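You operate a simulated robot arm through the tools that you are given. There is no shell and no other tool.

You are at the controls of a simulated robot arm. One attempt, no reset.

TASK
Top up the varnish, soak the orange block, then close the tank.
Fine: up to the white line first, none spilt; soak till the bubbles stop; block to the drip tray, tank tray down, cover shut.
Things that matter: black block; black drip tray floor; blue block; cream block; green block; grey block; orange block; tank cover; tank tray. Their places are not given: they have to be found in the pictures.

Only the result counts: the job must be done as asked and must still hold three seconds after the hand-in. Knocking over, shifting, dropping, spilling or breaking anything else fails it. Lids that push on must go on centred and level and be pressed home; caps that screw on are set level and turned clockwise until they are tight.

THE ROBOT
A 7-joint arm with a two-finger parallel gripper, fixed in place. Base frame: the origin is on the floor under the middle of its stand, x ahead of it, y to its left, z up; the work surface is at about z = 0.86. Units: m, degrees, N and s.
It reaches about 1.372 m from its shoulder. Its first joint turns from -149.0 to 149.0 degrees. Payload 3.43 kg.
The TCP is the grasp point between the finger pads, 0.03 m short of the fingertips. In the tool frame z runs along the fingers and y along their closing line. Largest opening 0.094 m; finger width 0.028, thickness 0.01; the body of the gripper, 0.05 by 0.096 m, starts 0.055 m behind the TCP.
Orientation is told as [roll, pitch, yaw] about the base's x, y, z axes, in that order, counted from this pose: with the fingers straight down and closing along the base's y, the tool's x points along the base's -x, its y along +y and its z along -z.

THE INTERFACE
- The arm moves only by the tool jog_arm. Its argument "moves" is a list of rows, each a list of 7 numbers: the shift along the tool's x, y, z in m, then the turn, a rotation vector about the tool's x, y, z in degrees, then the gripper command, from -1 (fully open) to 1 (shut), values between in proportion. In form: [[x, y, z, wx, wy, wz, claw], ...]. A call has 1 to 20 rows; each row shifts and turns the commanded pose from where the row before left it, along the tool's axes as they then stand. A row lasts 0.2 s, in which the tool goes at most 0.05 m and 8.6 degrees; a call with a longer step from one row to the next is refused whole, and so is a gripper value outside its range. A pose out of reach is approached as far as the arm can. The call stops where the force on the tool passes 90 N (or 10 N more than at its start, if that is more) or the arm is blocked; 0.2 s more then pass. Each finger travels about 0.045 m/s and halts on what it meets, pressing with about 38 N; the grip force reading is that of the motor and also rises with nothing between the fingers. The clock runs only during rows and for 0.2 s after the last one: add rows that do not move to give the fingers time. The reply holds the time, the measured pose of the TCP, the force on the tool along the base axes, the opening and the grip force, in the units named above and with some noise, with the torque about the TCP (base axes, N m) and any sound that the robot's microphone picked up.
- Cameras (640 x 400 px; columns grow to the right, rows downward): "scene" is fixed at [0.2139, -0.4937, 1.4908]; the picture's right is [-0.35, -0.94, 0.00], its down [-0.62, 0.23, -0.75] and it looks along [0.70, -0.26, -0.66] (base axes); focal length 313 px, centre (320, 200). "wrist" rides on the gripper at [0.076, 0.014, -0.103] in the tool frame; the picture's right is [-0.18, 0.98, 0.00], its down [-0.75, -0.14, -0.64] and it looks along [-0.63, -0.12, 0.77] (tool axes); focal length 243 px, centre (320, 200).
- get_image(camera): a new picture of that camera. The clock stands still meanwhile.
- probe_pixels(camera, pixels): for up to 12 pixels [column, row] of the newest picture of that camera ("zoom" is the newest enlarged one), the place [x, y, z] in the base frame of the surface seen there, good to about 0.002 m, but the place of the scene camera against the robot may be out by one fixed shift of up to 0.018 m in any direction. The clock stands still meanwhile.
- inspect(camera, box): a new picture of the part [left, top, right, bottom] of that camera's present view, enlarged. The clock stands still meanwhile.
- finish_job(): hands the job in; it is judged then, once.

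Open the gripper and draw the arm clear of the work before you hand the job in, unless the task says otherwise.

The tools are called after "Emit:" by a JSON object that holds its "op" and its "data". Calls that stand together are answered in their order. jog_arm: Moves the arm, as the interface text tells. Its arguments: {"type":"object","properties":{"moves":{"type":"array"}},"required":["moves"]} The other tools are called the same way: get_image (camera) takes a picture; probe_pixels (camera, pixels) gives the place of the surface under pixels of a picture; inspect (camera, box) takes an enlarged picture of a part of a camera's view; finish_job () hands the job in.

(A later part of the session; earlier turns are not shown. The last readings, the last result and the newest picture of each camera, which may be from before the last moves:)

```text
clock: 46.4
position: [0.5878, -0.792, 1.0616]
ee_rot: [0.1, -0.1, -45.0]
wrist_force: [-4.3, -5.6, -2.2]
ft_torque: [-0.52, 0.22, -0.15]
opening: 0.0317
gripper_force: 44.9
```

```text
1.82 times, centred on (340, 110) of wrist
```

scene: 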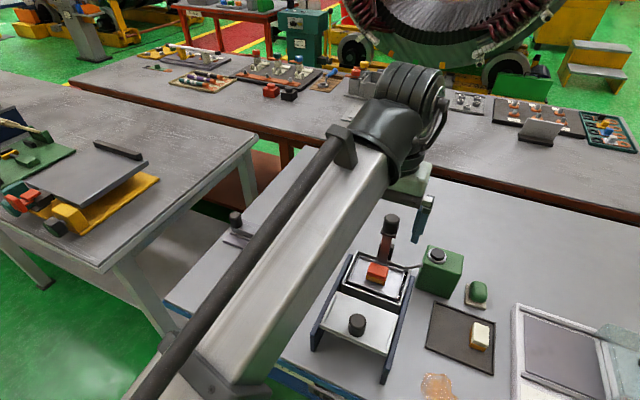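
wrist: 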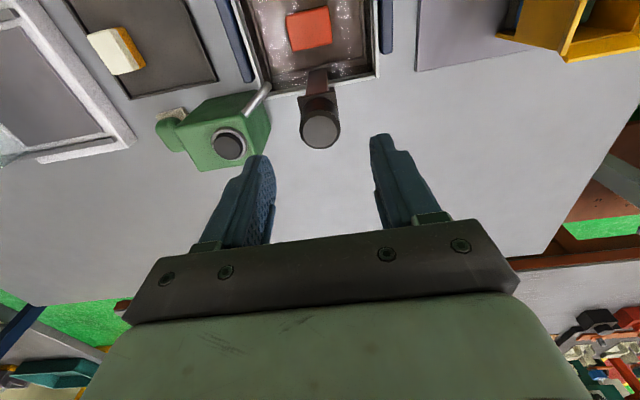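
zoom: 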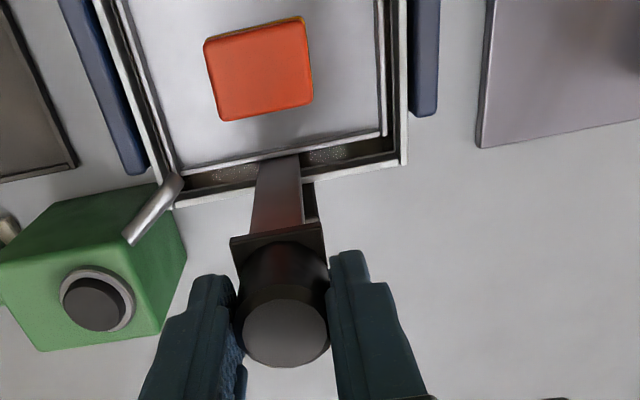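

The tray is back up. I'll finish to the stop, release the knob, lift clear, and draw back over the tank.

Emit:
{"op": "jog_arm", "data": {"moves": [[0, 0, -0.0012, 0, 0, 0, 1], [0, 0, 0, 0, 0, 0, 1], [0, 0, 0.0003, 0, 0, 0, 0.2], [0, 0, 0, 0, 0, 0, -0.3], [0, 0, 0, 0, 0, 0, -0.3], [0, 0, -0.02, 0, 0, 0, -0.3], [0, 0, -0.035, 0, 0, 0, -0.3], [0, 0, -0.035, 0, 0, 0, -0.3], [0.033, 0, 0, 0, 0, 0, -0.28], [0.033, 0, 0, 0, 0, 0, -0.28], [0.033, 0, 0, 0, 0, 0, -0.28], [0, 0, 0, 0, 0, 0, -0.28]]}}

Emit:
{"op": "get_image", "data": {"camera": "wrist"}}

Emit:
{"op": "inspect", "data": {"camera": "wrist", "box": [300, 90, 350, 140]}}

Emit:
{"op": "probe_pixels", "data": {"camera": "zoom", "pixels": [[320, 220], [330, 250], [300, 250], [350, 200], [200, 60], [550, 250], [560, 100], [330, 280]]}}

```text
clock: 49.0
position: [0.5181, -0.7229, 1.156]
ee_rot: [0.0, 0.0, -45.0]
wrist_force: [0.6, -0.7, -0.9]
ft_torque: [0.01, 0.02, -0.02]
opening: 0.0604
gripper_force: 0.0
```

```text
taken
```

wrist: 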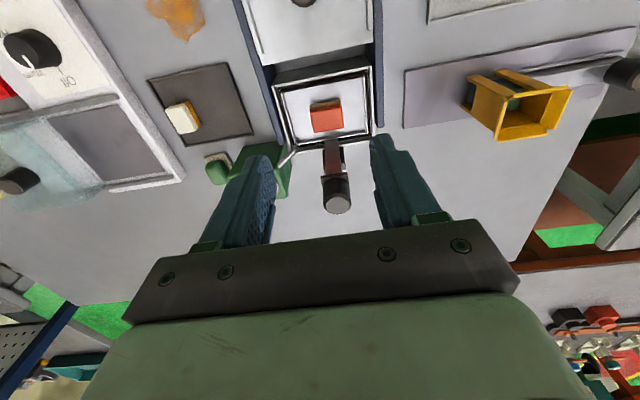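

```text
8.00 times, centred on (325, 115) of wrist
```

zoom: 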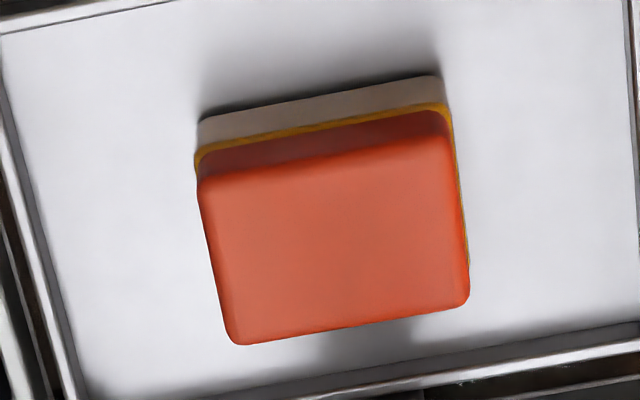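

```text
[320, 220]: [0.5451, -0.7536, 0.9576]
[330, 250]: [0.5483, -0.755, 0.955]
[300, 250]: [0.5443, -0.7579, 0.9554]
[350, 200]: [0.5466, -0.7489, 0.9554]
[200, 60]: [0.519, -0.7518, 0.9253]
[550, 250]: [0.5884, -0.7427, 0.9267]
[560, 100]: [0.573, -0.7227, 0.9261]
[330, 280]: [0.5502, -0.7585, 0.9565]
```

The block centre is 45 mm ahead of the TCP along the rails, at z 0.9555 top. I'll tilt the tool 18° so the hand leans away from the knob, move over the block, and descend partway.

Emit:
{"op": "jog_arm", "data": {"moves": [[0, 0, 0, 0, -6, 0, -0.28], [0, 0, 0, 0, -6, 0, -0.28], [0, 0, 0, 0, -6, 0, -0.28], [-0.01726, 0, 0.0056, 0, 0, 0, -0.28], [-0.01726, 0, 0.0056, 0, 0, 0, -0.28], [0.0124, 0, 0.038, 0, 0, 0, -0.28], [0.0124, 0, 0.038, 0, 0, 0, -0.28], [0.0124, 0, 0.038, 0, 0, 0, -0.28], [0, 0, 0, 0, 0, 0, -0.28]]}}

Emit:
{"op": "get_image", "data": {"camera": "wrist"}}

Emit:
{"op": "inspect", "data": {"camera": "scene", "box": [340, 180, 460, 300]}}

```text
clock: 51.0
position: [0.5446, -0.7462, 1.0341]
ee_rot: [0.0, -17.9, -45.0]
wrist_force: [-0.5, 0.4, 0.1]
ft_torque: [0.03, 0.0, 0.03]
opening: 0.0601
gripper_force: 0.1
```

```text
taken
```

wrist: 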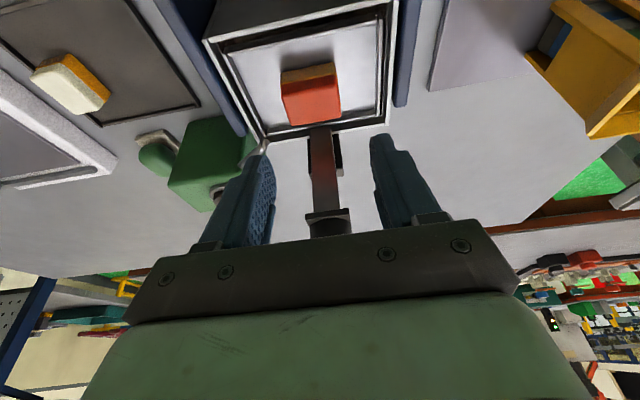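

```text
3.33 times, centred on (400, 240) of scene
```

zoom: 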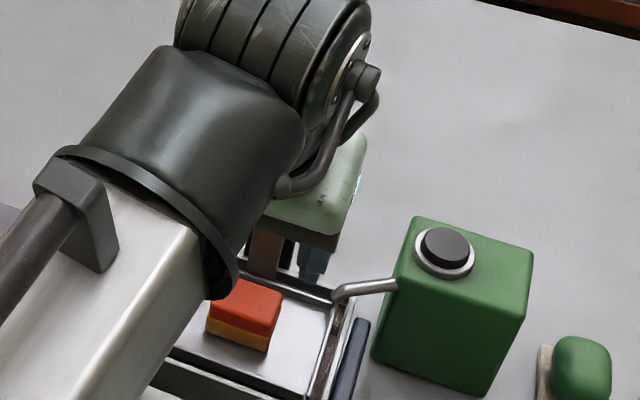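

The tilt is right: the hand now leans away from the knob. I'll enlarge the block to fine-check the lateral alignment before the last 58 mm.

Emit:
{"op": "inspect", "data": {"camera": "wrist", "box": [270, 50, 350, 150]}}

Emit:
{"op": "inspect", "data": {"camera": "wrist", "box": [220, 110, 430, 250]}}

```text
4.00 times, centred on (310, 100) of wrist
```

zoom: 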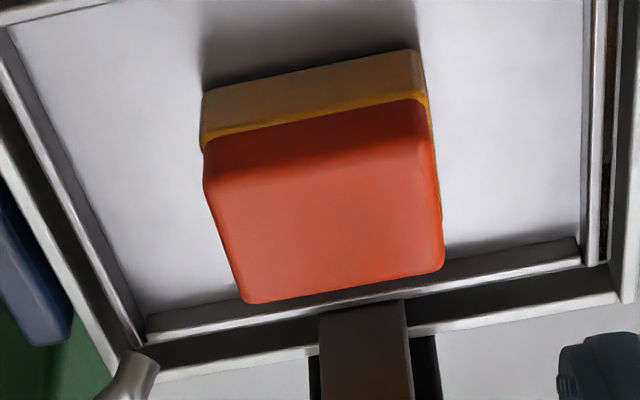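

```text
2.86 times, centred on (325, 180) of wrist
```

zoom: 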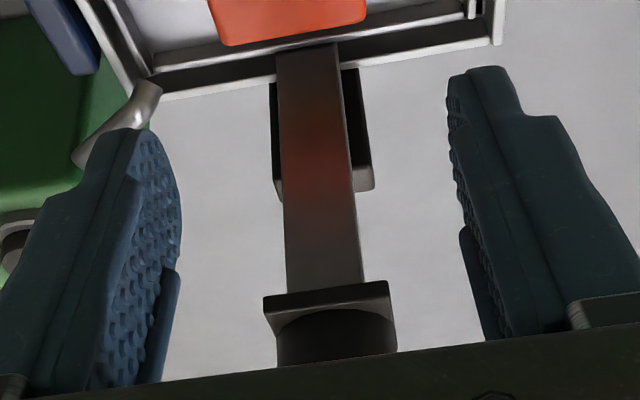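

The block is about 2 mm toward -y of the tool centre; I'll correct that and descend to TCP z≈0.9765, watching the force and the tray.

Emit:
{"op": "jog_arm", "data": {"moves": [[0.0072, -0.002, 0.019, 0, 0, 0, -0.28], [0.0062, 0, 0.019, 0, 0, 0, -0.28], [0.0055, 0, 0.0168, 0, 0, 0, -0.28], [0, 0, 0, 0, 0, 0, -0.28]]}}

Emit:
{"op": "get_image", "data": {"camera": "wrist"}}

Emit:
{"op": "inspect", "data": {"camera": "wrist", "box": [220, 80, 430, 230]}}

Emit:
{"op": "probe_pixels", "data": {"camera": "zoom", "pixels": [[320, 100], [300, 110], [350, 110], [200, 60], [450, 60], [280, 150]]}}

```text
clock: 52.0
position: [0.5406, -0.7472, 0.9745]
ee_rot: [-0.1, -18.0, -45.0]
wrist_force: [-0.3, -0.2, -0.7]
ft_torque: [-0.02, 0.01, 0.01]
opening: 0.0603
gripper_force: 0.1
```

```text
taken
```

wrist: 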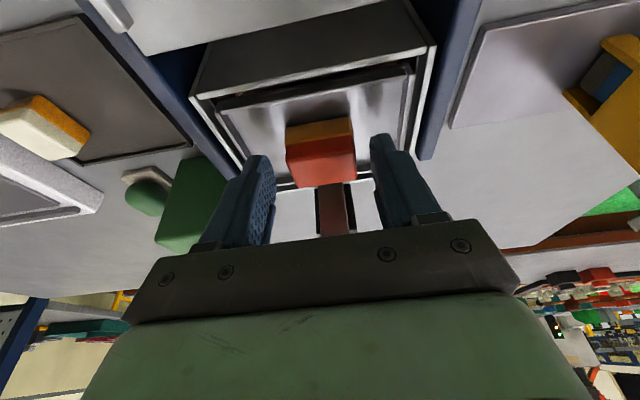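

```text
2.67 times, centred on (325, 155) of wrist
```

zoom: 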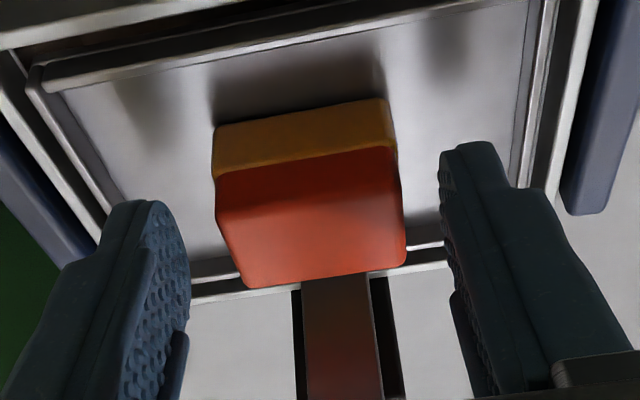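

```text
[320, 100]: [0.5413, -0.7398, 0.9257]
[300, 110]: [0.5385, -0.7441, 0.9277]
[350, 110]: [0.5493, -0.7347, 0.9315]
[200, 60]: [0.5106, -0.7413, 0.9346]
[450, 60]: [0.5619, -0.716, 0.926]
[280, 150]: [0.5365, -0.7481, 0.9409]
```

The tray stayed up and the fingers straddle the block. I'll raise 1 mm to stay on the orange half and close gently.

Emit:
{"op": "jog_arm", "data": {"moves": [[-0.0003, 0, -0.001, 0, 0, 0, -0.1], [0, 0, 0, 0, 0, 0, 0.1], [0, 0, 0, 0, 0, 0, 0.3], [0, 0, 0, 0, 0, 0, 1], [0, 0, 0, 0, 0, 0, 1], [0, 0, 0, 0, 0, 0, 1]]}}

Emit:
{"op": "inspect", "data": {"camera": "wrist", "box": [220, 80, 430, 230]}}

```text
clock: 53.4
position: [0.5407, -0.7471, 0.976]
ee_rot: [0.0, -18.0, -44.9]
wrist_force: [-0.2, -0.6, -0.4]
ft_torque: [-0.01, -0.01, -0.01]
opening: 0.0409
gripper_force: 38.3
```

```text
2.67 times, centred on (325, 155) of wrist
```

zoom: 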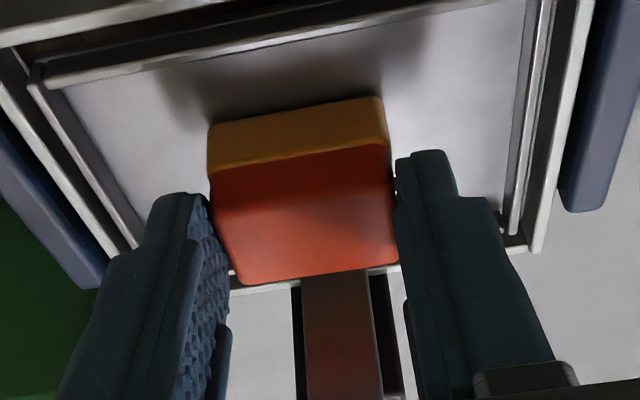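

The block is gripped at 41 mm. I'll lift it straight up off the tray, first a little and then to about z 1.09.

Emit:
{"op": "jog_arm", "data": {"moves": [[-0.0015, 0, -0.0048, 0, 0, 0, 1], [-0.0031, 0, -0.0095, 0, 0, 0, 1], [-0.0062, 0, -0.019, 0, 0, 0, 1], [-0.0093, 0, -0.0285, 0, 0, 0, 1], [-0.0093, 0, -0.0285, 0, 0, 0, 1], [-0.0077, 0, -0.0238, 0, 0, 0, 1], [0, 0, 0, 0, 0, 0, 1]]}}

Emit:
{"op": "get_image", "data": {"camera": "wrist"}}

Emit:
{"op": "get_image", "data": {"camera": "scene"}}

```text
clock: 55.0
position: [0.5449, -0.7471, 1.0951]
ee_rot: [0.0, -17.9, -45.1]
wrist_force: [-0.4, -0.1, 0.2]
ft_torque: [0.02, 0.03, -0.03]
opening: 0.0001
gripper_force: 33.3
```

```text
taken
```

wrist: 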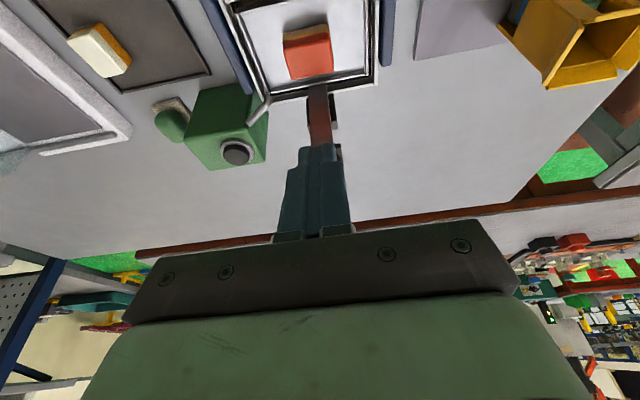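

```text
taken
```

scene: 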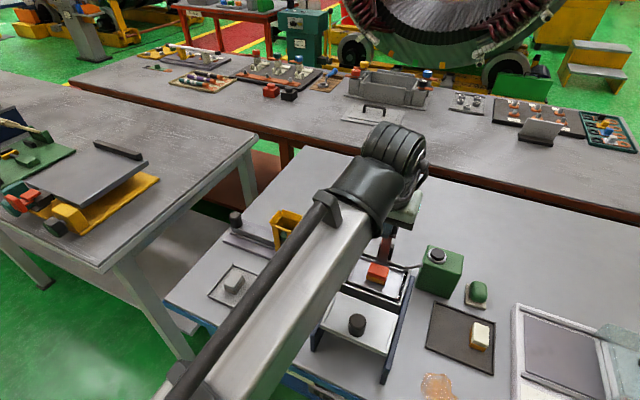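

The block slipped out and is still on the tray; the grip was too shallow. I'll check its present position and attitude before trying deeper.

Emit:
{"op": "inspect", "data": {"camera": "wrist", "box": [265, 5, 345, 105]}}

Emit:
{"op": "probe_pixels", "data": {"camera": "zoom", "pixels": [[320, 200], [280, 190], [380, 180], [300, 250], [370, 240], [330, 230], [200, 200], [480, 200]]}}

Emit:
{"op": "inspect", "data": {"camera": "scene", "box": [345, 240, 425, 300]}}

```text
4.00 times, centred on (305, 55) of wrist
```

zoom: 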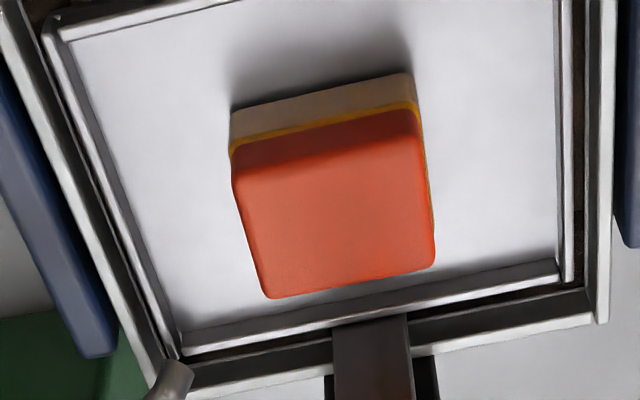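

```text
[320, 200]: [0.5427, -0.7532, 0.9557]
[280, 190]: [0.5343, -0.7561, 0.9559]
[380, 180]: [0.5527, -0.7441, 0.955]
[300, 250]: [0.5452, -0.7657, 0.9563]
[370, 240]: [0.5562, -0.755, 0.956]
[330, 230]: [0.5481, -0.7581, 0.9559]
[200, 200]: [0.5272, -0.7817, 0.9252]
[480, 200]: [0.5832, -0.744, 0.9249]
```

```text
6.67 times, centred on (385, 270) of scene
```

zoom: 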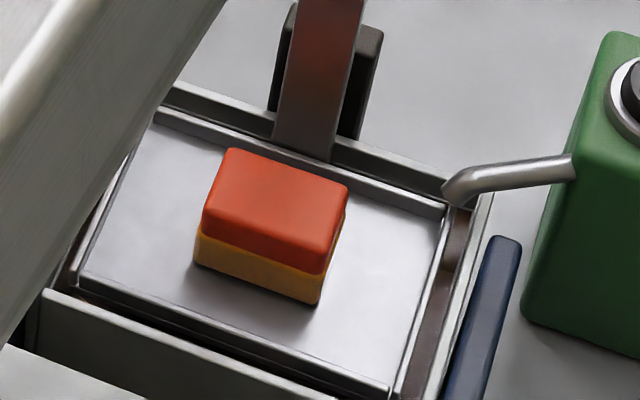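

The block is still upright in place. The fingertips are rounded, so I need more depth; I'll reopen and go down to TCP z≈0.9635 (tips about 4 mm above the tray) with the same tilt.

Emit:
{"op": "jog_arm", "data": {"moves": [[0, -0.002, 0, 0, 0, 0, -0.28], [0, 0, 0, 0, 0, 0, -0.28], [0.0124, 0, 0.038, 0, 0, 0, -0.28], [0.0124, 0, 0.038, 0, 0, 0, -0.28], [0.0093, 0, 0.0285, 0, 0, 0, -0.28], [0.0047, 0, 0.0143, 0, 0, 0, -0.28], [0, 0, 0, 0, 0, 0, -0.28]]}}

Emit:
{"op": "inspect", "data": {"camera": "wrist", "box": [220, 80, 430, 230]}}

```text
clock: 56.6
position: [0.5399, -0.7495, 0.9718]
ee_rot: [0.0, -18.1, -45.0]
wrist_force: [-0.7, 0.1, 0.5]
ft_torque: [0.0, 0.02, 0.03]
opening: 0.0602
gripper_force: 0.0
```

```text
2.67 times, centred on (325, 155) of wrist
```

zoom: 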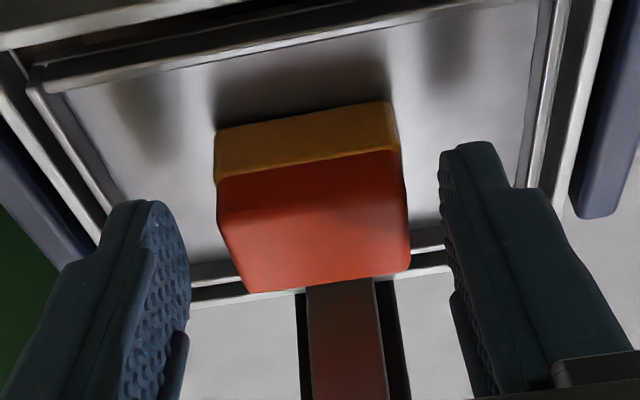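

Still no contact at z 0.972. I'll go down 8 mm more and watch the force.

Emit:
{"op": "jog_arm", "data": {"moves": [[0.0012, 0, 0.0038, 0, 0, 0, -0.28], [0.0012, 0, 0.0038, 0, 0, 0, -0.28], [0, 0, 0, 0, 0, 0, -0.28]]}}

Emit:
{"op": "inspect", "data": {"camera": "wrist", "box": [220, 80, 430, 230]}}

Emit:
{"op": "inspect", "data": {"camera": "scene", "box": [345, 220, 425, 300]}}

```text
clock: 57.4
position: [0.5406, -0.7492, 0.9633]
ee_rot: [0.1, -18.0, -45.0]
wrist_force: [-0.1, -0.3, 0.4]
ft_torque: [0.03, 0.01, -0.03]
opening: 0.0601
gripper_force: 0.0
```

```text
2.67 times, centred on (325, 155) of wrist
```

zoom: 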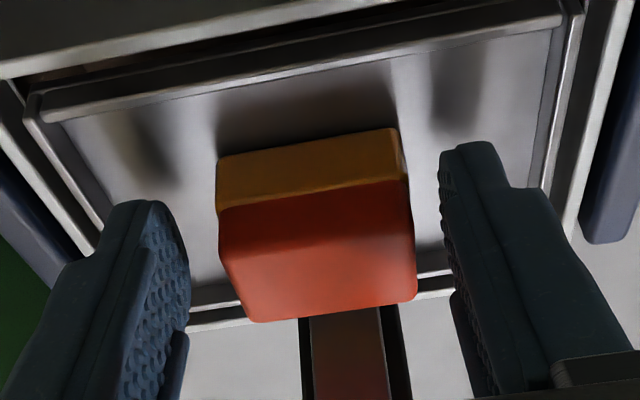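

```text
5.00 times, centred on (385, 260) of scene
```

zoom: 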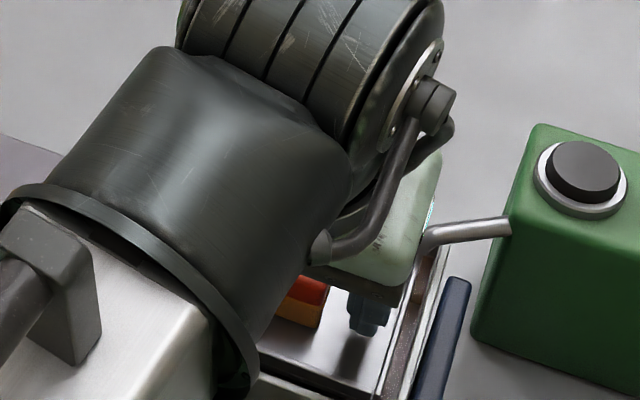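

Tips are now well down the block's sides with the tray still up and no force. I'll close fully and give it time.

Emit:
{"op": "jog_arm", "data": {"moves": [[0, 0, 0, 0, 0, 0, 0], [0, 0, 0, 0, 0, 0, 0.2], [0, 0, 0, 0, 0, 0, 1], [0, 0, 0, 0, 0, 0, 1], [0, 0, 0, 0, 0, 0, 1]]}}

Emit:
{"op": "inspect", "data": {"camera": "wrist", "box": [220, 80, 430, 230]}}

```text
clock: 58.6
position: [0.5405, -0.7489, 0.9633]
ee_rot: [0.0, -18.0, -45.0]
wrist_force: [-0.1, 0.4, 0.1]
ft_torque: [0.01, 0.02, 0.01]
opening: 0.0405
gripper_force: 38.4
```

```text
2.67 times, centred on (325, 155) of wrist
```

zoom: 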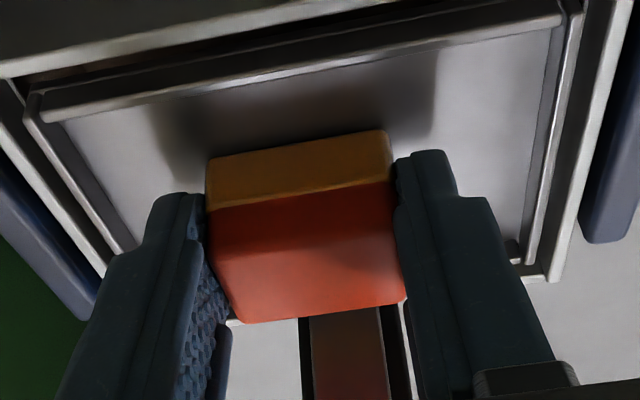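

Gripped at 40.5 mm with deeper contact. I'll lift gently 6 mm and check.

Emit:
{"op": "jog_arm", "data": {"moves": [[-0.0006, 0, -0.0019, 0, 0, 0, 1], [-0.0006, 0, -0.0019, 0, 0, 0, 1], [-0.0006, 0, -0.0019, 0, 0, 0, 1], [0, 0, 0, 0, 0, 0, 1]]}}

Emit:
{"op": "inspect", "data": {"camera": "wrist", "box": [220, 80, 430, 230]}}

```text
clock: 59.6
position: [0.5393, -0.7502, 0.97]
ee_rot: [0.0, -18.0, -44.9]
wrist_force: [-0.1, 0.1, -1.6]
ft_torque: [0.02, -0.04, 0.03]
opening: 0.041
gripper_force: 37.9
```

```text
2.67 times, centred on (325, 155) of wrist
```

zoom: 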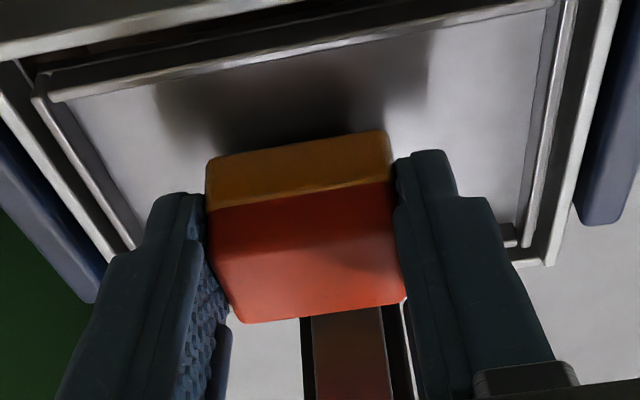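

The block rises with the fingers (shadow opens beneath it). I'll continue lifting smoothly to about z 1.07.

Emit:
{"op": "jog_arm", "data": {"moves": [[-0.0025, 0, -0.0076, 0, 0, 0, 1], [-0.0037, 0, -0.0114, 0, 0, 0, 1], [-0.0046, 0, -0.0143, 0, 0, 0, 1], [-0.0062, 0, -0.019, 0, 0, 0, 1], [-0.0062, 0, -0.019, 0, 0, 0, 1], [-0.0062, 0, -0.019, 0, 0, 0, 1], [-0.0037, 0, -0.0114, 0, 0, 0, 1], [0, 0, 0, 0, 0, 0, 1]]}}

Emit:
{"op": "get_image", "data": {"camera": "wrist"}}

Emit:
{"op": "get_image", "data": {"camera": "scene"}}

```text
clock: 61.4
position: [0.5392, -0.7487, 1.0761]
ee_rot: [0.1, -18.0, -45.0]
wrist_force: [-0.4, -0.1, -0.2]
ft_torque: [-0.01, 0.01, -0.04]
opening: 0.041
gripper_force: 38.5
```

```text
taken
```

wrist: 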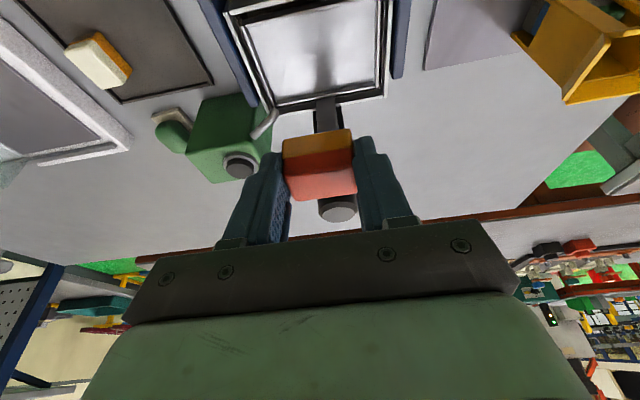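

```text
taken
```

scene: 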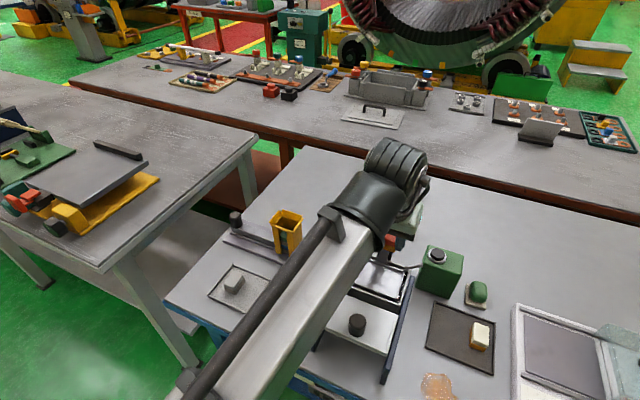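

The block is held and clear (no drips seen on the bench). I'll carry it level toward the black drip tray along -y/-x (tool -y 0.165 m).

Emit:
{"op": "jog_arm", "data": {"moves": [[0, -0.015, 0, 0, 0, 0, 1], [0, -0.025, 0, 0, 0, 0, 1], [0, -0.03, 0, 0, 0, 0, 1], [0, -0.03, 0, 0, 0, 0, 1], [0, -0.03, 0, 0, 0, 0, 1], [0, -0.025, 0, 0, 0, 0, 1], [0, -0.01, 0, 0, 0, 0, 1], [0, 0, 0, 0, 0, 0, 1]]}}

Emit:
{"op": "get_image", "data": {"camera": "wrist"}}

Emit:
{"op": "get_image", "data": {"camera": "scene"}}

```text
clock: 63.2
position: [0.4217, -0.868, 1.0761]
ee_rot: [0.1, -18.1, -45.0]
wrist_force: [0.1, 0.0, -1.0]
ft_torque: [0.0, -0.01, 0.0]
opening: 0.0408
gripper_force: 37.8
```

```text
taken
```

wrist: 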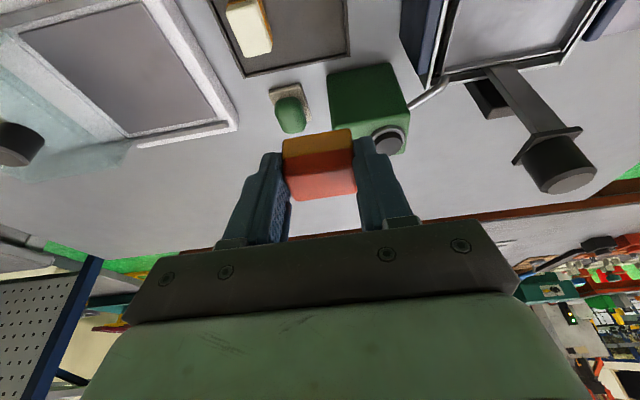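

```text
taken
```

scene: 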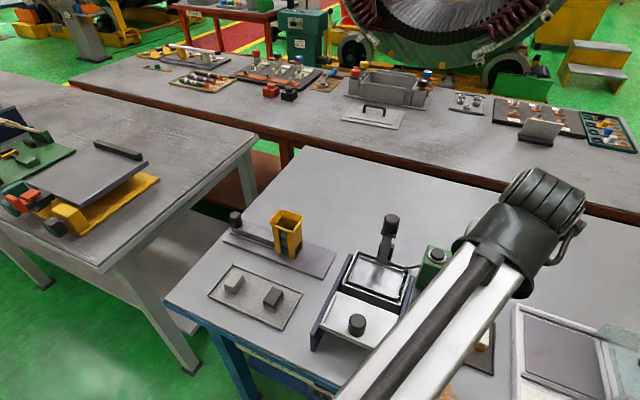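

The block is now over the drip tray area. I'll turn the tool about the vertical by -45° first (keeping the block level) and check the pose.

Emit:
{"op": "jog_arm", "data": {"moves": [[0, 0, 0, 2.3177, 0, 7.1329, 1], [0, 0, 0, 2.3177, 0, 7.1329, 1], [0, 0, 0, 2.3177, 0, 7.1329, 1], [0, 0, 0, 2.3177, 0, 7.1329, 1], [0, 0, 0, 2.3177, 0, 7.1329, 1], [0, 0, 0, 2.3177, 0, 7.1329, 1], [0, 0, 0, 0, 0, 0, 1]]}}

Emit:
{"op": "get_image", "data": {"camera": "wrist"}}

```text
clock: 64.8
position: [0.4239, -0.868, 1.0766]
ee_rot: [0.0, -18.0, -90.1]
wrist_force: [-0.2, 0.0, -1.4]
ft_torque: [0.0, 0.02, 0.02]
opening: 0.0412
gripper_force: 37.8
```

```text
taken
```

wrist: 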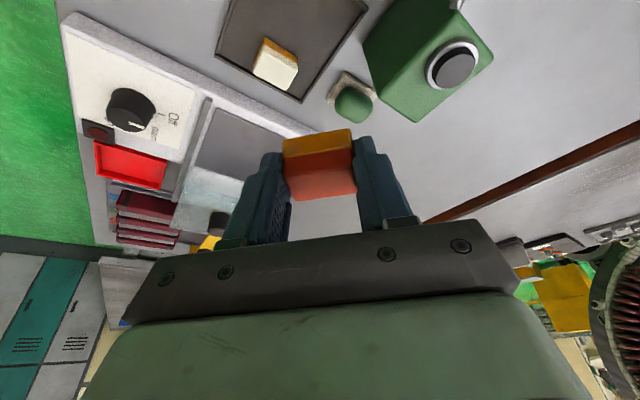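

The turn works cleanly (yaw -90°, still level). I'll turn the remaining -45°.

Emit:
{"op": "jog_arm", "data": {"moves": [[0, 0, 0, 2.3177, 0, 7.1329, 1], [0, 0, 0, 2.3177, 0, 7.1329, 1], [0, 0, 0, 2.3177, 0, 7.1329, 1], [0, 0, 0, 2.3177, 0, 7.1329, 1], [0, 0, 0, 2.3177, 0, 7.1329, 1], [0, 0, 0, 2.3177, 0, 7.1329, 1], [0, 0, 0, 0, 0, 0, 1]]}}

Emit:
{"op": "get_image", "data": {"camera": "wrist"}}

Emit:
{"op": "get_image", "data": {"camera": "scene"}}

```text
clock: 66.4
position: [0.423, -0.8655, 1.0771]
ee_rot: [0.0, -18.0, -135.1]
wrist_force: [-0.1, -0.8, -0.5]
ft_torque: [0.01, 0.0, 0.01]
opening: 0.0409
gripper_force: 38.3
```

```text
taken
```

wrist: 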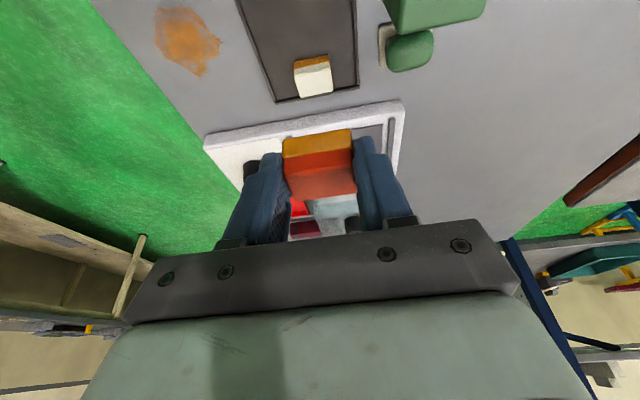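

```text
taken
```

scene: 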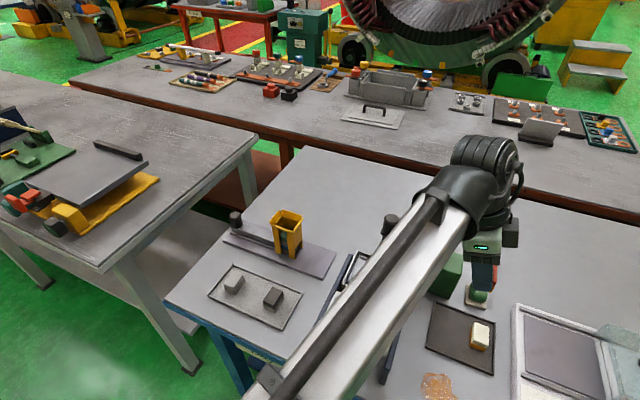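

The tool is at yaw -135° with the block level; the drip tray spans (240–355, 0–100) with the cream block at (313,75). I'll probe the tray floor, edges and cream block from here to fix the drop spot.

Emit:
{"op": "inspect", "data": {"camera": "wrist", "box": [220, 0, 380, 110]}}

Emit:
{"op": "probe_pixels", "data": {"camera": "zoom", "pixels": [[340, 50], [350, 120], [270, 100], [480, 60], [330, 225], [450, 225], [370, 320], [250, 200], [500, 200], [395, 215], [160, 50], [530, 50]]}}

```text
3.64 times, centred on (300, 55) of wrist
```

zoom: 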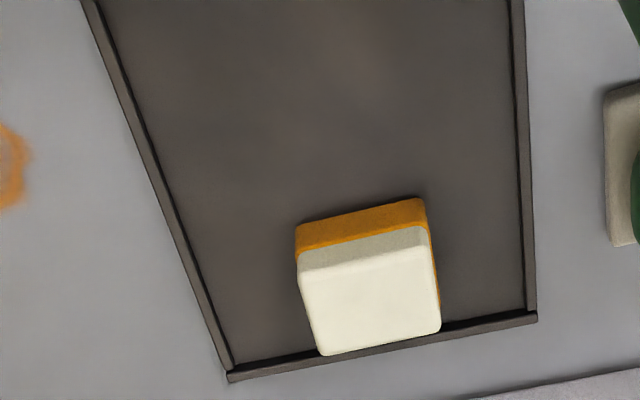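

```text
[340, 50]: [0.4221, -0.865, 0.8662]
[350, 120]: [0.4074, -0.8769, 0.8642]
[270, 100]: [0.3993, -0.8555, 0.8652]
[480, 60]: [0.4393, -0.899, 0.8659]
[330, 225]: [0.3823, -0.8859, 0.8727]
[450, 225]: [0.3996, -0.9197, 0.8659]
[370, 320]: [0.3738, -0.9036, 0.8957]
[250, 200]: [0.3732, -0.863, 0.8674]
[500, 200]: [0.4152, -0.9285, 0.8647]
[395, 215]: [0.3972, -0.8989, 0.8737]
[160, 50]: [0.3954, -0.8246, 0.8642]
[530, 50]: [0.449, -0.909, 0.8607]
```

The free drip-tray floor (z≈0.866) lies ahead of the cream block, centred near u/v of (0.419,-0.863). I'll trim the position by a few millimetres and lower to about 1 cm above the floor.

Emit:
{"op": "jog_arm", "data": {"moves": [[0.0048, -0.006, -0.0015, 0, 0, 0, 1], [0.0093, 0, 0.0285, 0, 0, 0, 1], [0.0093, 0, 0.0285, 0, 0, 0, 1], [0.0093, 0, 0.0285, 0, 0, 0, 1], [0.0093, 0, 0.0285, 0, 0, 0, 1], [0.0093, 0, 0.0285, 0, 0, 0, 1], [0.0037, 0, 0.0114, 0, 0, 0, 1], [0, 0, 0, 0, 0, 0, 1]]}}

Emit:
{"op": "get_image", "data": {"camera": "wrist"}}

Emit:
{"op": "get_image", "data": {"camera": "scene"}}

```text
clock: 68.2
position: [0.4219, -0.8586, 0.9151]
ee_rot: [-0.1, -17.9, -135.0]
wrist_force: [-0.7, 0.2, -1.2]
ft_torque: [0.01, 0.03, -0.01]
opening: 0.0409
gripper_force: 37.5
```

```text
taken
```

wrist: 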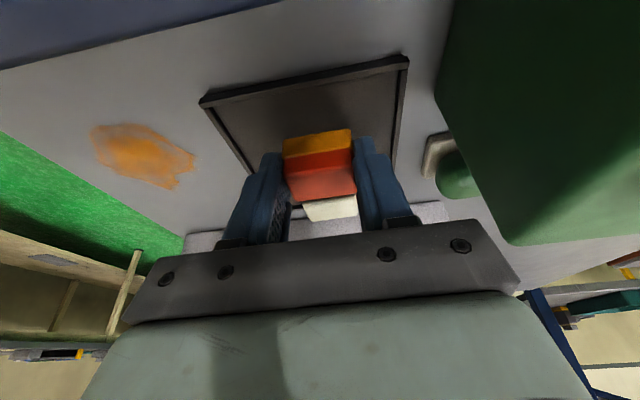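

```text
taken
```

scene: 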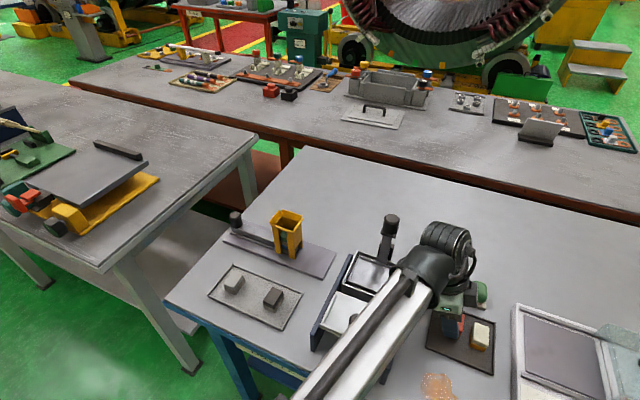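

The block is about 1 cm over the tray. The green can is close to the hand on the right, so I'll check that clearance before going lower.

Emit:
{"op": "inspect", "data": {"camera": "scene", "box": [400, 210, 520, 370]}}

Emit:
{"op": "probe_pixels", "data": {"camera": "wrist", "pixels": [[460, 60], [470, 120], [490, 180], [450, 90], [445, 40], [540, 200], [600, 220], [510, 235]]}}

Emit:
{"op": "inspect", "data": {"camera": "wrist", "box": [190, 40, 440, 230]}}

```text
2.50 times, centred on (460, 290) of scene
```

zoom: 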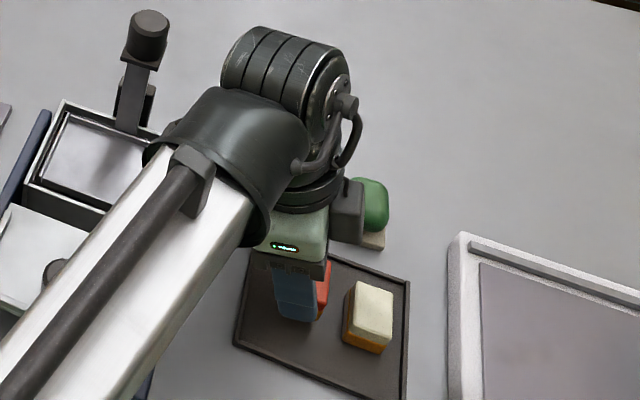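

```text
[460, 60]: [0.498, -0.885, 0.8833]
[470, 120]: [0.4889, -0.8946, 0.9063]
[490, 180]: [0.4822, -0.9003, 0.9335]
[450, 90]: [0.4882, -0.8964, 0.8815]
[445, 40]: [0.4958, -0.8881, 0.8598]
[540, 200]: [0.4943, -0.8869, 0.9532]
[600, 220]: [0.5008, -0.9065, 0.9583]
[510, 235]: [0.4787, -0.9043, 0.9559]
```

```text
2.11 times, centred on (315, 135) of wrist
```

zoom: 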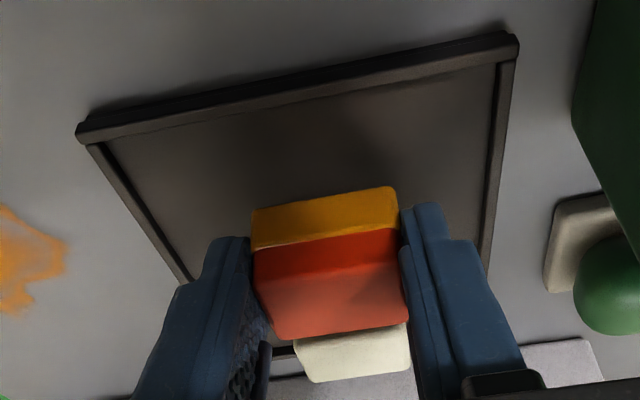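

The can's near face is about 24 mm clear of the hand, and the cream block is clear too. I'll lower the last 12 mm in small steps until the floor carries the block.

Emit:
{"op": "jog_arm", "data": {"moves": [[0.0012, 0, 0.0038, 0, 0, 0, 1], [0.0012, 0, 0.0038, 0, 0, 0, 1], [0.0003, 0, 0.001, 0, 0, 0, 1], [0, 0, 0, 0, 0, 0, 1]]}}

Emit:
{"op": "inspect", "data": {"camera": "wrist", "box": [190, 40, 440, 230]}}

```text
clock: 69.2
position: [0.4224, -0.8588, 0.9053]
ee_rot: [0.0, -18.0, -134.9]
wrist_force: [0.6, -0.6, -0.7]
ft_torque: [0.01, -0.04, -0.02]
opening: 0.0409
gripper_force: 38.2
```

```text
2.11 times, centred on (315, 135) of wrist
```

zoom: 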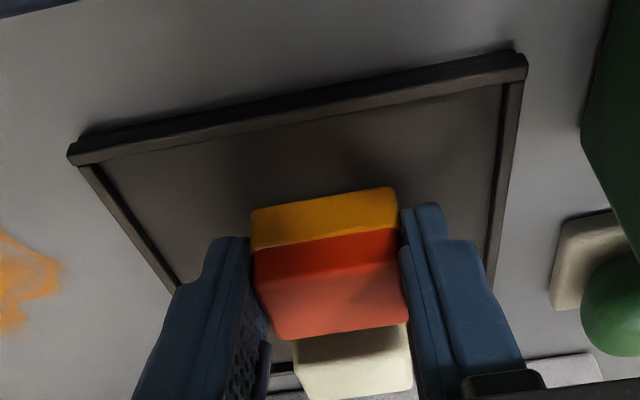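

No contact yet at z 0.905. I'll continue in 1 mm steps.

Emit:
{"op": "jog_arm", "data": {"moves": [[0.0003, 0, 0.00095, 0, 0, 0, 1], [0.0003, 0, 0.00095, 0, 0, 0, 1]]}}

Emit:
{"op": "jog_arm", "data": {"moves": [[0.0003, 0, 0.00095, 0, 0, 0, 1]]}}

```text
clock: 69.8
position: [0.4218, -0.8586, 0.9054]
ee_rot: [0.0, -18.0, -134.7]
wrist_force: [0.0, -0.1, -0.9]
ft_torque: [-0.02, 0.01, 0.01]
opening: 0.0409
gripper_force: 38.2
```

```text
clock: 70.2
position: [0.4233, -0.8586, 0.9042]
ee_rot: [0.0, -18.0, -134.8]
wrist_force: [1.4, -0.2, 1.3]
ft_torque: [-0.03, -0.01, -0.03]
opening: 0.041
gripper_force: 37.8
```

The force is turning upward (+1.3 N), so the block is touching. One more small step to confirm, then a picture.

Emit:
{"op": "jog_arm", "data": {"moves": [[0.0003, 0, 0.00095, 0, 0, 0, 1]]}}

Emit:
{"op": "inspect", "data": {"camera": "scene", "box": [420, 270, 520, 370]}}

Emit:
{"op": "inspect", "data": {"camera": "wrist", "box": [190, 40, 440, 230]}}

```text
clock: 70.6
position: [0.4216, -0.858, 0.903]
ee_rot: [0.0, -18.1, -135.0]
wrist_force: [2.2, -1.1, 9.2]
ft_torque: [0.02, 0.06, -0.01]
opening: 0.0412
gripper_force: 37.3
```

```text
4.00 times, centred on (470, 320) of scene
```

zoom: 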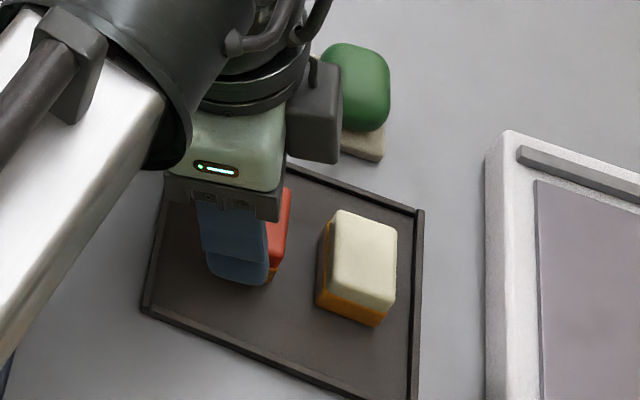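

```text
2.11 times, centred on (315, 135) of wrist
```

zoom: 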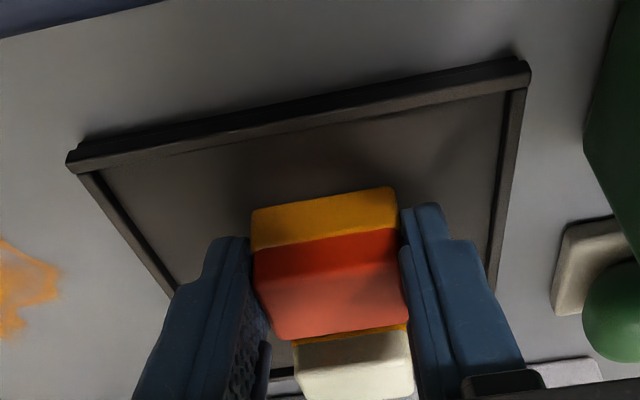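

The floor carries the block (9 N). I'll open the fingers to about 56 mm and check.

Emit:
{"op": "jog_arm", "data": {"moves": [[0, 0, 0, 0, 0, 0, 0.05], [0, 0, 0, 0, 0, 0, -0.2], [0, 0, 0, 0, 0, 0, -0.2], [0, 0, 0, 0, 0, 0, -0.2]]}}

Emit:
{"op": "inspect", "data": {"camera": "wrist", "box": [190, 40, 440, 230]}}

```text
clock: 71.6
position: [0.4232, -0.8591, 0.9022]
ee_rot: [0.1, -18.0, -134.9]
wrist_force: [-0.5, -1.0, -0.1]
ft_torque: [-0.02, -0.02, -0.01]
opening: 0.0564
gripper_force: 0.2
```

```text
2.11 times, centred on (315, 135) of wrist
```

zoom: 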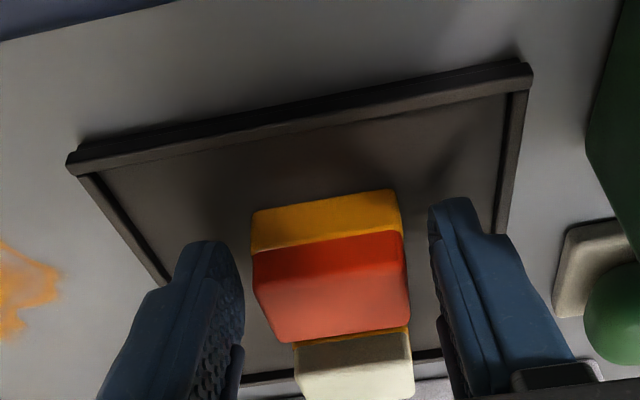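

The block stands on the drip tray, free of the fingers. I'll lift straight up to about z 1.1 and look.

Emit:
{"op": "jog_arm", "data": {"moves": [[-0.0031, 0, -0.0095, 0, 0, 0, -0.2], [-0.0062, 0, -0.019, 0, 0, 0, -0.2], [-0.0093, 0, -0.0285, 0, 0, 0, -0.2], [-0.0124, 0, -0.038, 0, 0, 0, -0.2], [-0.0124, 0, -0.038, 0, 0, 0, -0.2], [-0.0124, 0, -0.038, 0, 0, 0, -0.2], [-0.0062, 0, -0.019, 0, 0, 0, -0.2], [0, 0, 0, 0, 0, 0, -0.2]]}}

Emit:
{"op": "get_image", "data": {"camera": "wrist"}}

Emit:
{"op": "get_image", "data": {"camera": "scene"}}

```text
clock: 73.4
position: [0.4221, -0.8585, 1.1014]
ee_rot: [0.0, -18.1, -134.9]
wrist_force: [0.1, -0.4, 0.4]
ft_torque: [-0.01, -0.01, -0.01]
opening: 0.0564
gripper_force: 0.0
```

```text
taken
```

wrist: 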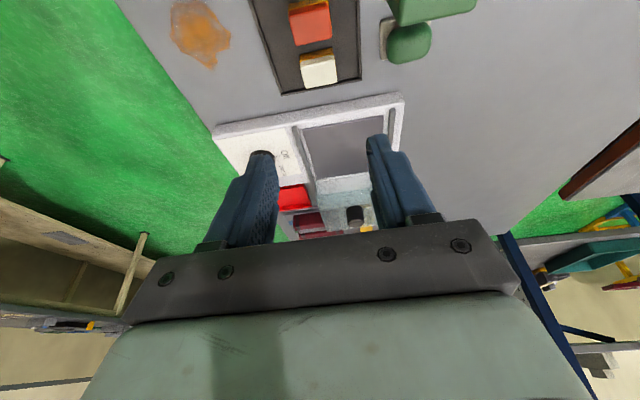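

```text
taken
```

scene: 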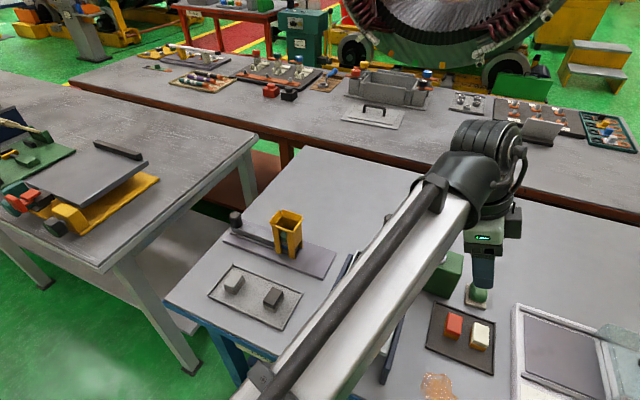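

The orange block stands upright on the black drip tray beside the cream one. Now I'll turn the tool back to yaw -45° and level it, raising a little.

Emit:
{"op": "jog_arm", "data": {"moves": [[-0.0124, 0, -0.038, 0, 0, 0, -0.2], [0, 0, 0, -2.3177, 0, -7.1329, 0.5], [0, 0, 0, -2.3177, 0, -7.1329, 1], [0, 0, 0, -2.3177, 0, -7.1329, 1], [0, 0, 0, -2.3177, 0, -7.1329, 1], [0, 0, 0, -2.3177, 0, -7.1329, 1], [0, 0, 0, -2.3177, 0, -7.1329, 1], [0, 0, 0, -2.3177, 0, -7.1329, 1], [0, 0, 0, -2.3177, 0, -7.1329, 1], [0, 0, 0, -2.3177, 0, -7.1329, 1], [0, 0, 0, -2.3177, 0, -7.1329, 1], [0, 0, 0, -2.3177, 0, -7.1329, 1], [0, 0, 0, -2.3177, 0, -7.1329, 1], [0, 0, 0, 0, 6, 0, 1], [0, 0, 0, 0, 6, 0, 1], [0, 0, 0, 0, 6, 0, 1], [0, 0, 0, 0, 0, 0, 1]]}}

Emit:
{"op": "get_image", "data": {"camera": "wrist"}}

```text
clock: 77.0
position: [0.4217, -0.858, 1.1426]
ee_rot: [0.0, 0.2, -45.0]
wrist_force: [-0.4, -0.2, 0.7]
ft_torque: [0.04, -0.01, -0.01]
opening: 0.0001
gripper_force: 33.1
```

```text
taken
```

wrist: 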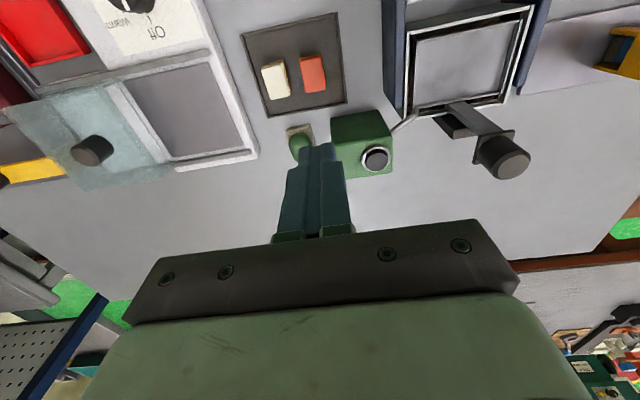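

Everything is in order: the orange and cream blocks stand on the drip tray (313,75)/(275,78). I'll move the closed fingers above the lift knob.

Emit:
{"op": "jog_arm", "data": {"moves": [[-0.0143, 0.0326, 0, 0, 0, 0, 1], [-0.0143, 0.0326, 0, 0, 0, 0, 1], [-0.0143, 0.0326, 0, 0, 0, 0, 1], [-0.0143, 0.0325, 0, 0, 0, 0, 1], [-0.0144, 0.0325, 0, 0, 0, 0, 1], [0, 0, 0.02, 0, 0, 0, 1], [0, 0, 0.02, 0, 0, 0, 1], [0, 0, 0, 0, 0, 0, 1]]}}

Emit:
{"op": "get_image", "data": {"camera": "wrist"}}

Emit:
{"op": "inspect", "data": {"camera": "wrist", "box": [260, 70, 390, 180]}}

```text
clock: 78.8
position: [0.5885, -0.7949, 1.1015]
ee_rot: [0.0, 0.0, -45.0]
wrist_force: [0.4, 0.1, 1.2]
ft_torque: [0.03, -0.02, -0.02]
opening: 0.0
gripper_force: 33.0
```

```text
taken
```

wrist: 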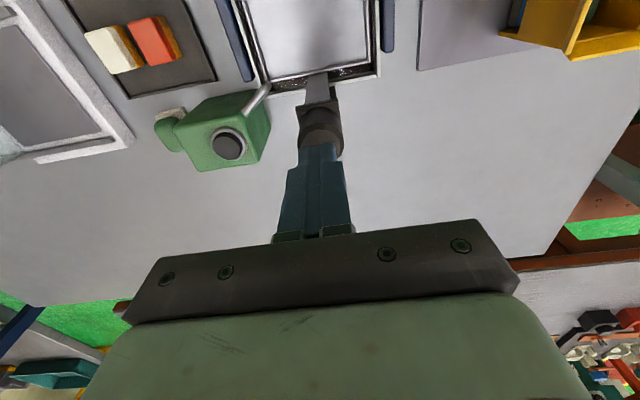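

```text
3.64 times, centred on (325, 125) of wrist
```

zoom: 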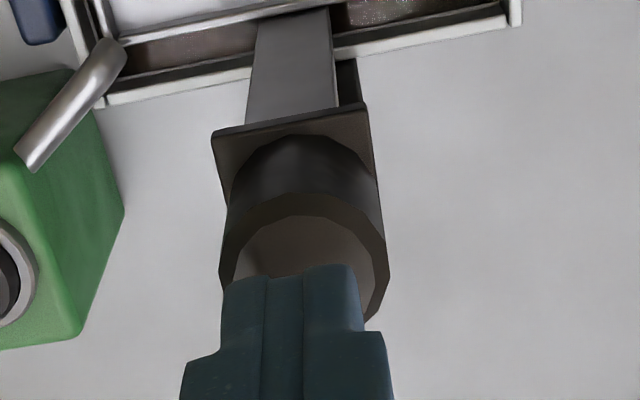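

The fingertips are centred over the knob within about 2 mm. I'll trim that and push the tray down slowly.

Emit:
{"op": "jog_arm", "data": {"moves": [[0, 0.002, 0.005, 0, 0, 0, 1], [0, 0, 0.005, 0, 0, 0, 1], [0, 0, 0.004, 0, 0, 0, 1], [0, 0, 0.004, 0, 0, 0, 1], [0, 0, 0.004, 0, 0, 0, 1], [0, 0, 0.004, 0, 0, 0, 1], [0, 0, 0.004, 0, 0, 0, 1], [0, 0, 0.004, 0, 0, 0, 1]]}}

Emit:
{"op": "inspect", "data": {"camera": "wrist", "box": [220, 0, 430, 180]}}

```text
clock: 80.6
position: [0.5891, -0.7923, 1.068]
ee_rot: [-0.1, 0.1, -45.0]
wrist_force: [-0.7, -1.6, 2.1]
ft_torque: [-0.01, 0.05, 0.01]
opening: 0.0
gripper_force: 33.1
```

```text
2.22 times, centred on (325, 90) of wrist
```

zoom: 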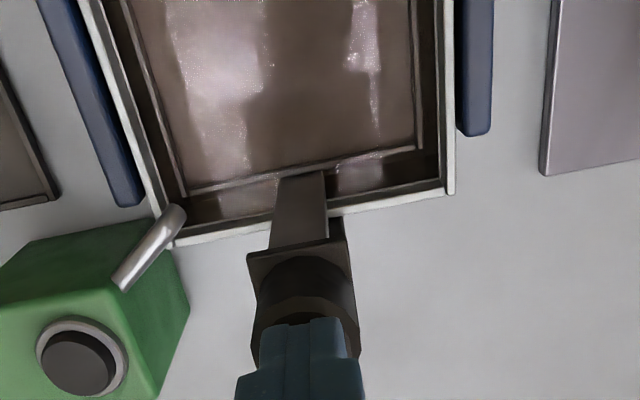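

The tray is descending with about 2 N and no spill. I'll continue to the lower stop (TCP z about 1.039).

Emit:
{"op": "jog_arm", "data": {"moves": [[0, 0, 0.004, 0, 0, 0, 1], [0, 0, 0.004, 0, 0, 0, 1], [0, 0, 0.004, 0, 0, 0, 1], [0, 0, 0.004, 0, 0, 0, 1], [0, 0, 0.004, 0, 0, 0, 1], [0, 0, 0.004, 0, 0, 0, 1], [0, 0, 0.003, 0, 0, 0, 1]]}}

Emit:
{"op": "inspect", "data": {"camera": "wrist", "box": [220, 0, 430, 180]}}

```text
clock: 82.2
position: [0.589, -0.7927, 1.0414]
ee_rot: [0.0, 0.0, -45.0]
wrist_force: [-0.4, -0.2, -0.7]
ft_torque: [0.0, 0.02, -0.01]
opening: 0.0001
gripper_force: 33.1
```

```text
2.22 times, centred on (325, 90) of wrist
```

zoom: 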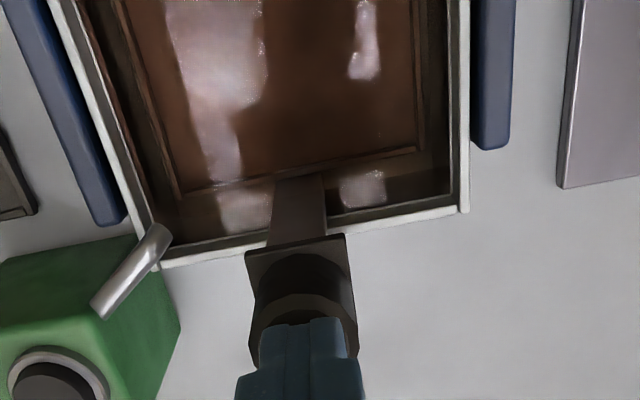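

Not yet at the stop (no force). I'll press in 1.5 mm steps until it resists.

Emit:
{"op": "jog_arm", "data": {"moves": [[0, 0, 0.0015, 0, 0, 0, 1], [0, 0, 0.0015, 0, 0, 0, 1], [0, 0, 0.001, 0, 0, 0, 1]]}}

Emit:
{"op": "jog_arm", "data": {"moves": [[0, 0, 0.001, 0, 0, 0, 1]]}}

```text
clock: 83.0
position: [0.5891, -0.7926, 1.0379]
ee_rot: [-0.2, -0.2, -44.9]
wrist_force: [5.3, -5.7, 19.6]
ft_torque: [0.03, -0.01, 0.04]
opening: 0.0
gripper_force: 32.4
```

```text
clock: 83.4
position: [0.5889, -0.7924, 1.0387]
ee_rot: [-0.1, -0.2, -45.0]
wrist_force: [9.4, -10.1, 35.6]
ft_torque: [0.01, 0.01, -0.04]
opening: 0.0
gripper_force: 32.6
```

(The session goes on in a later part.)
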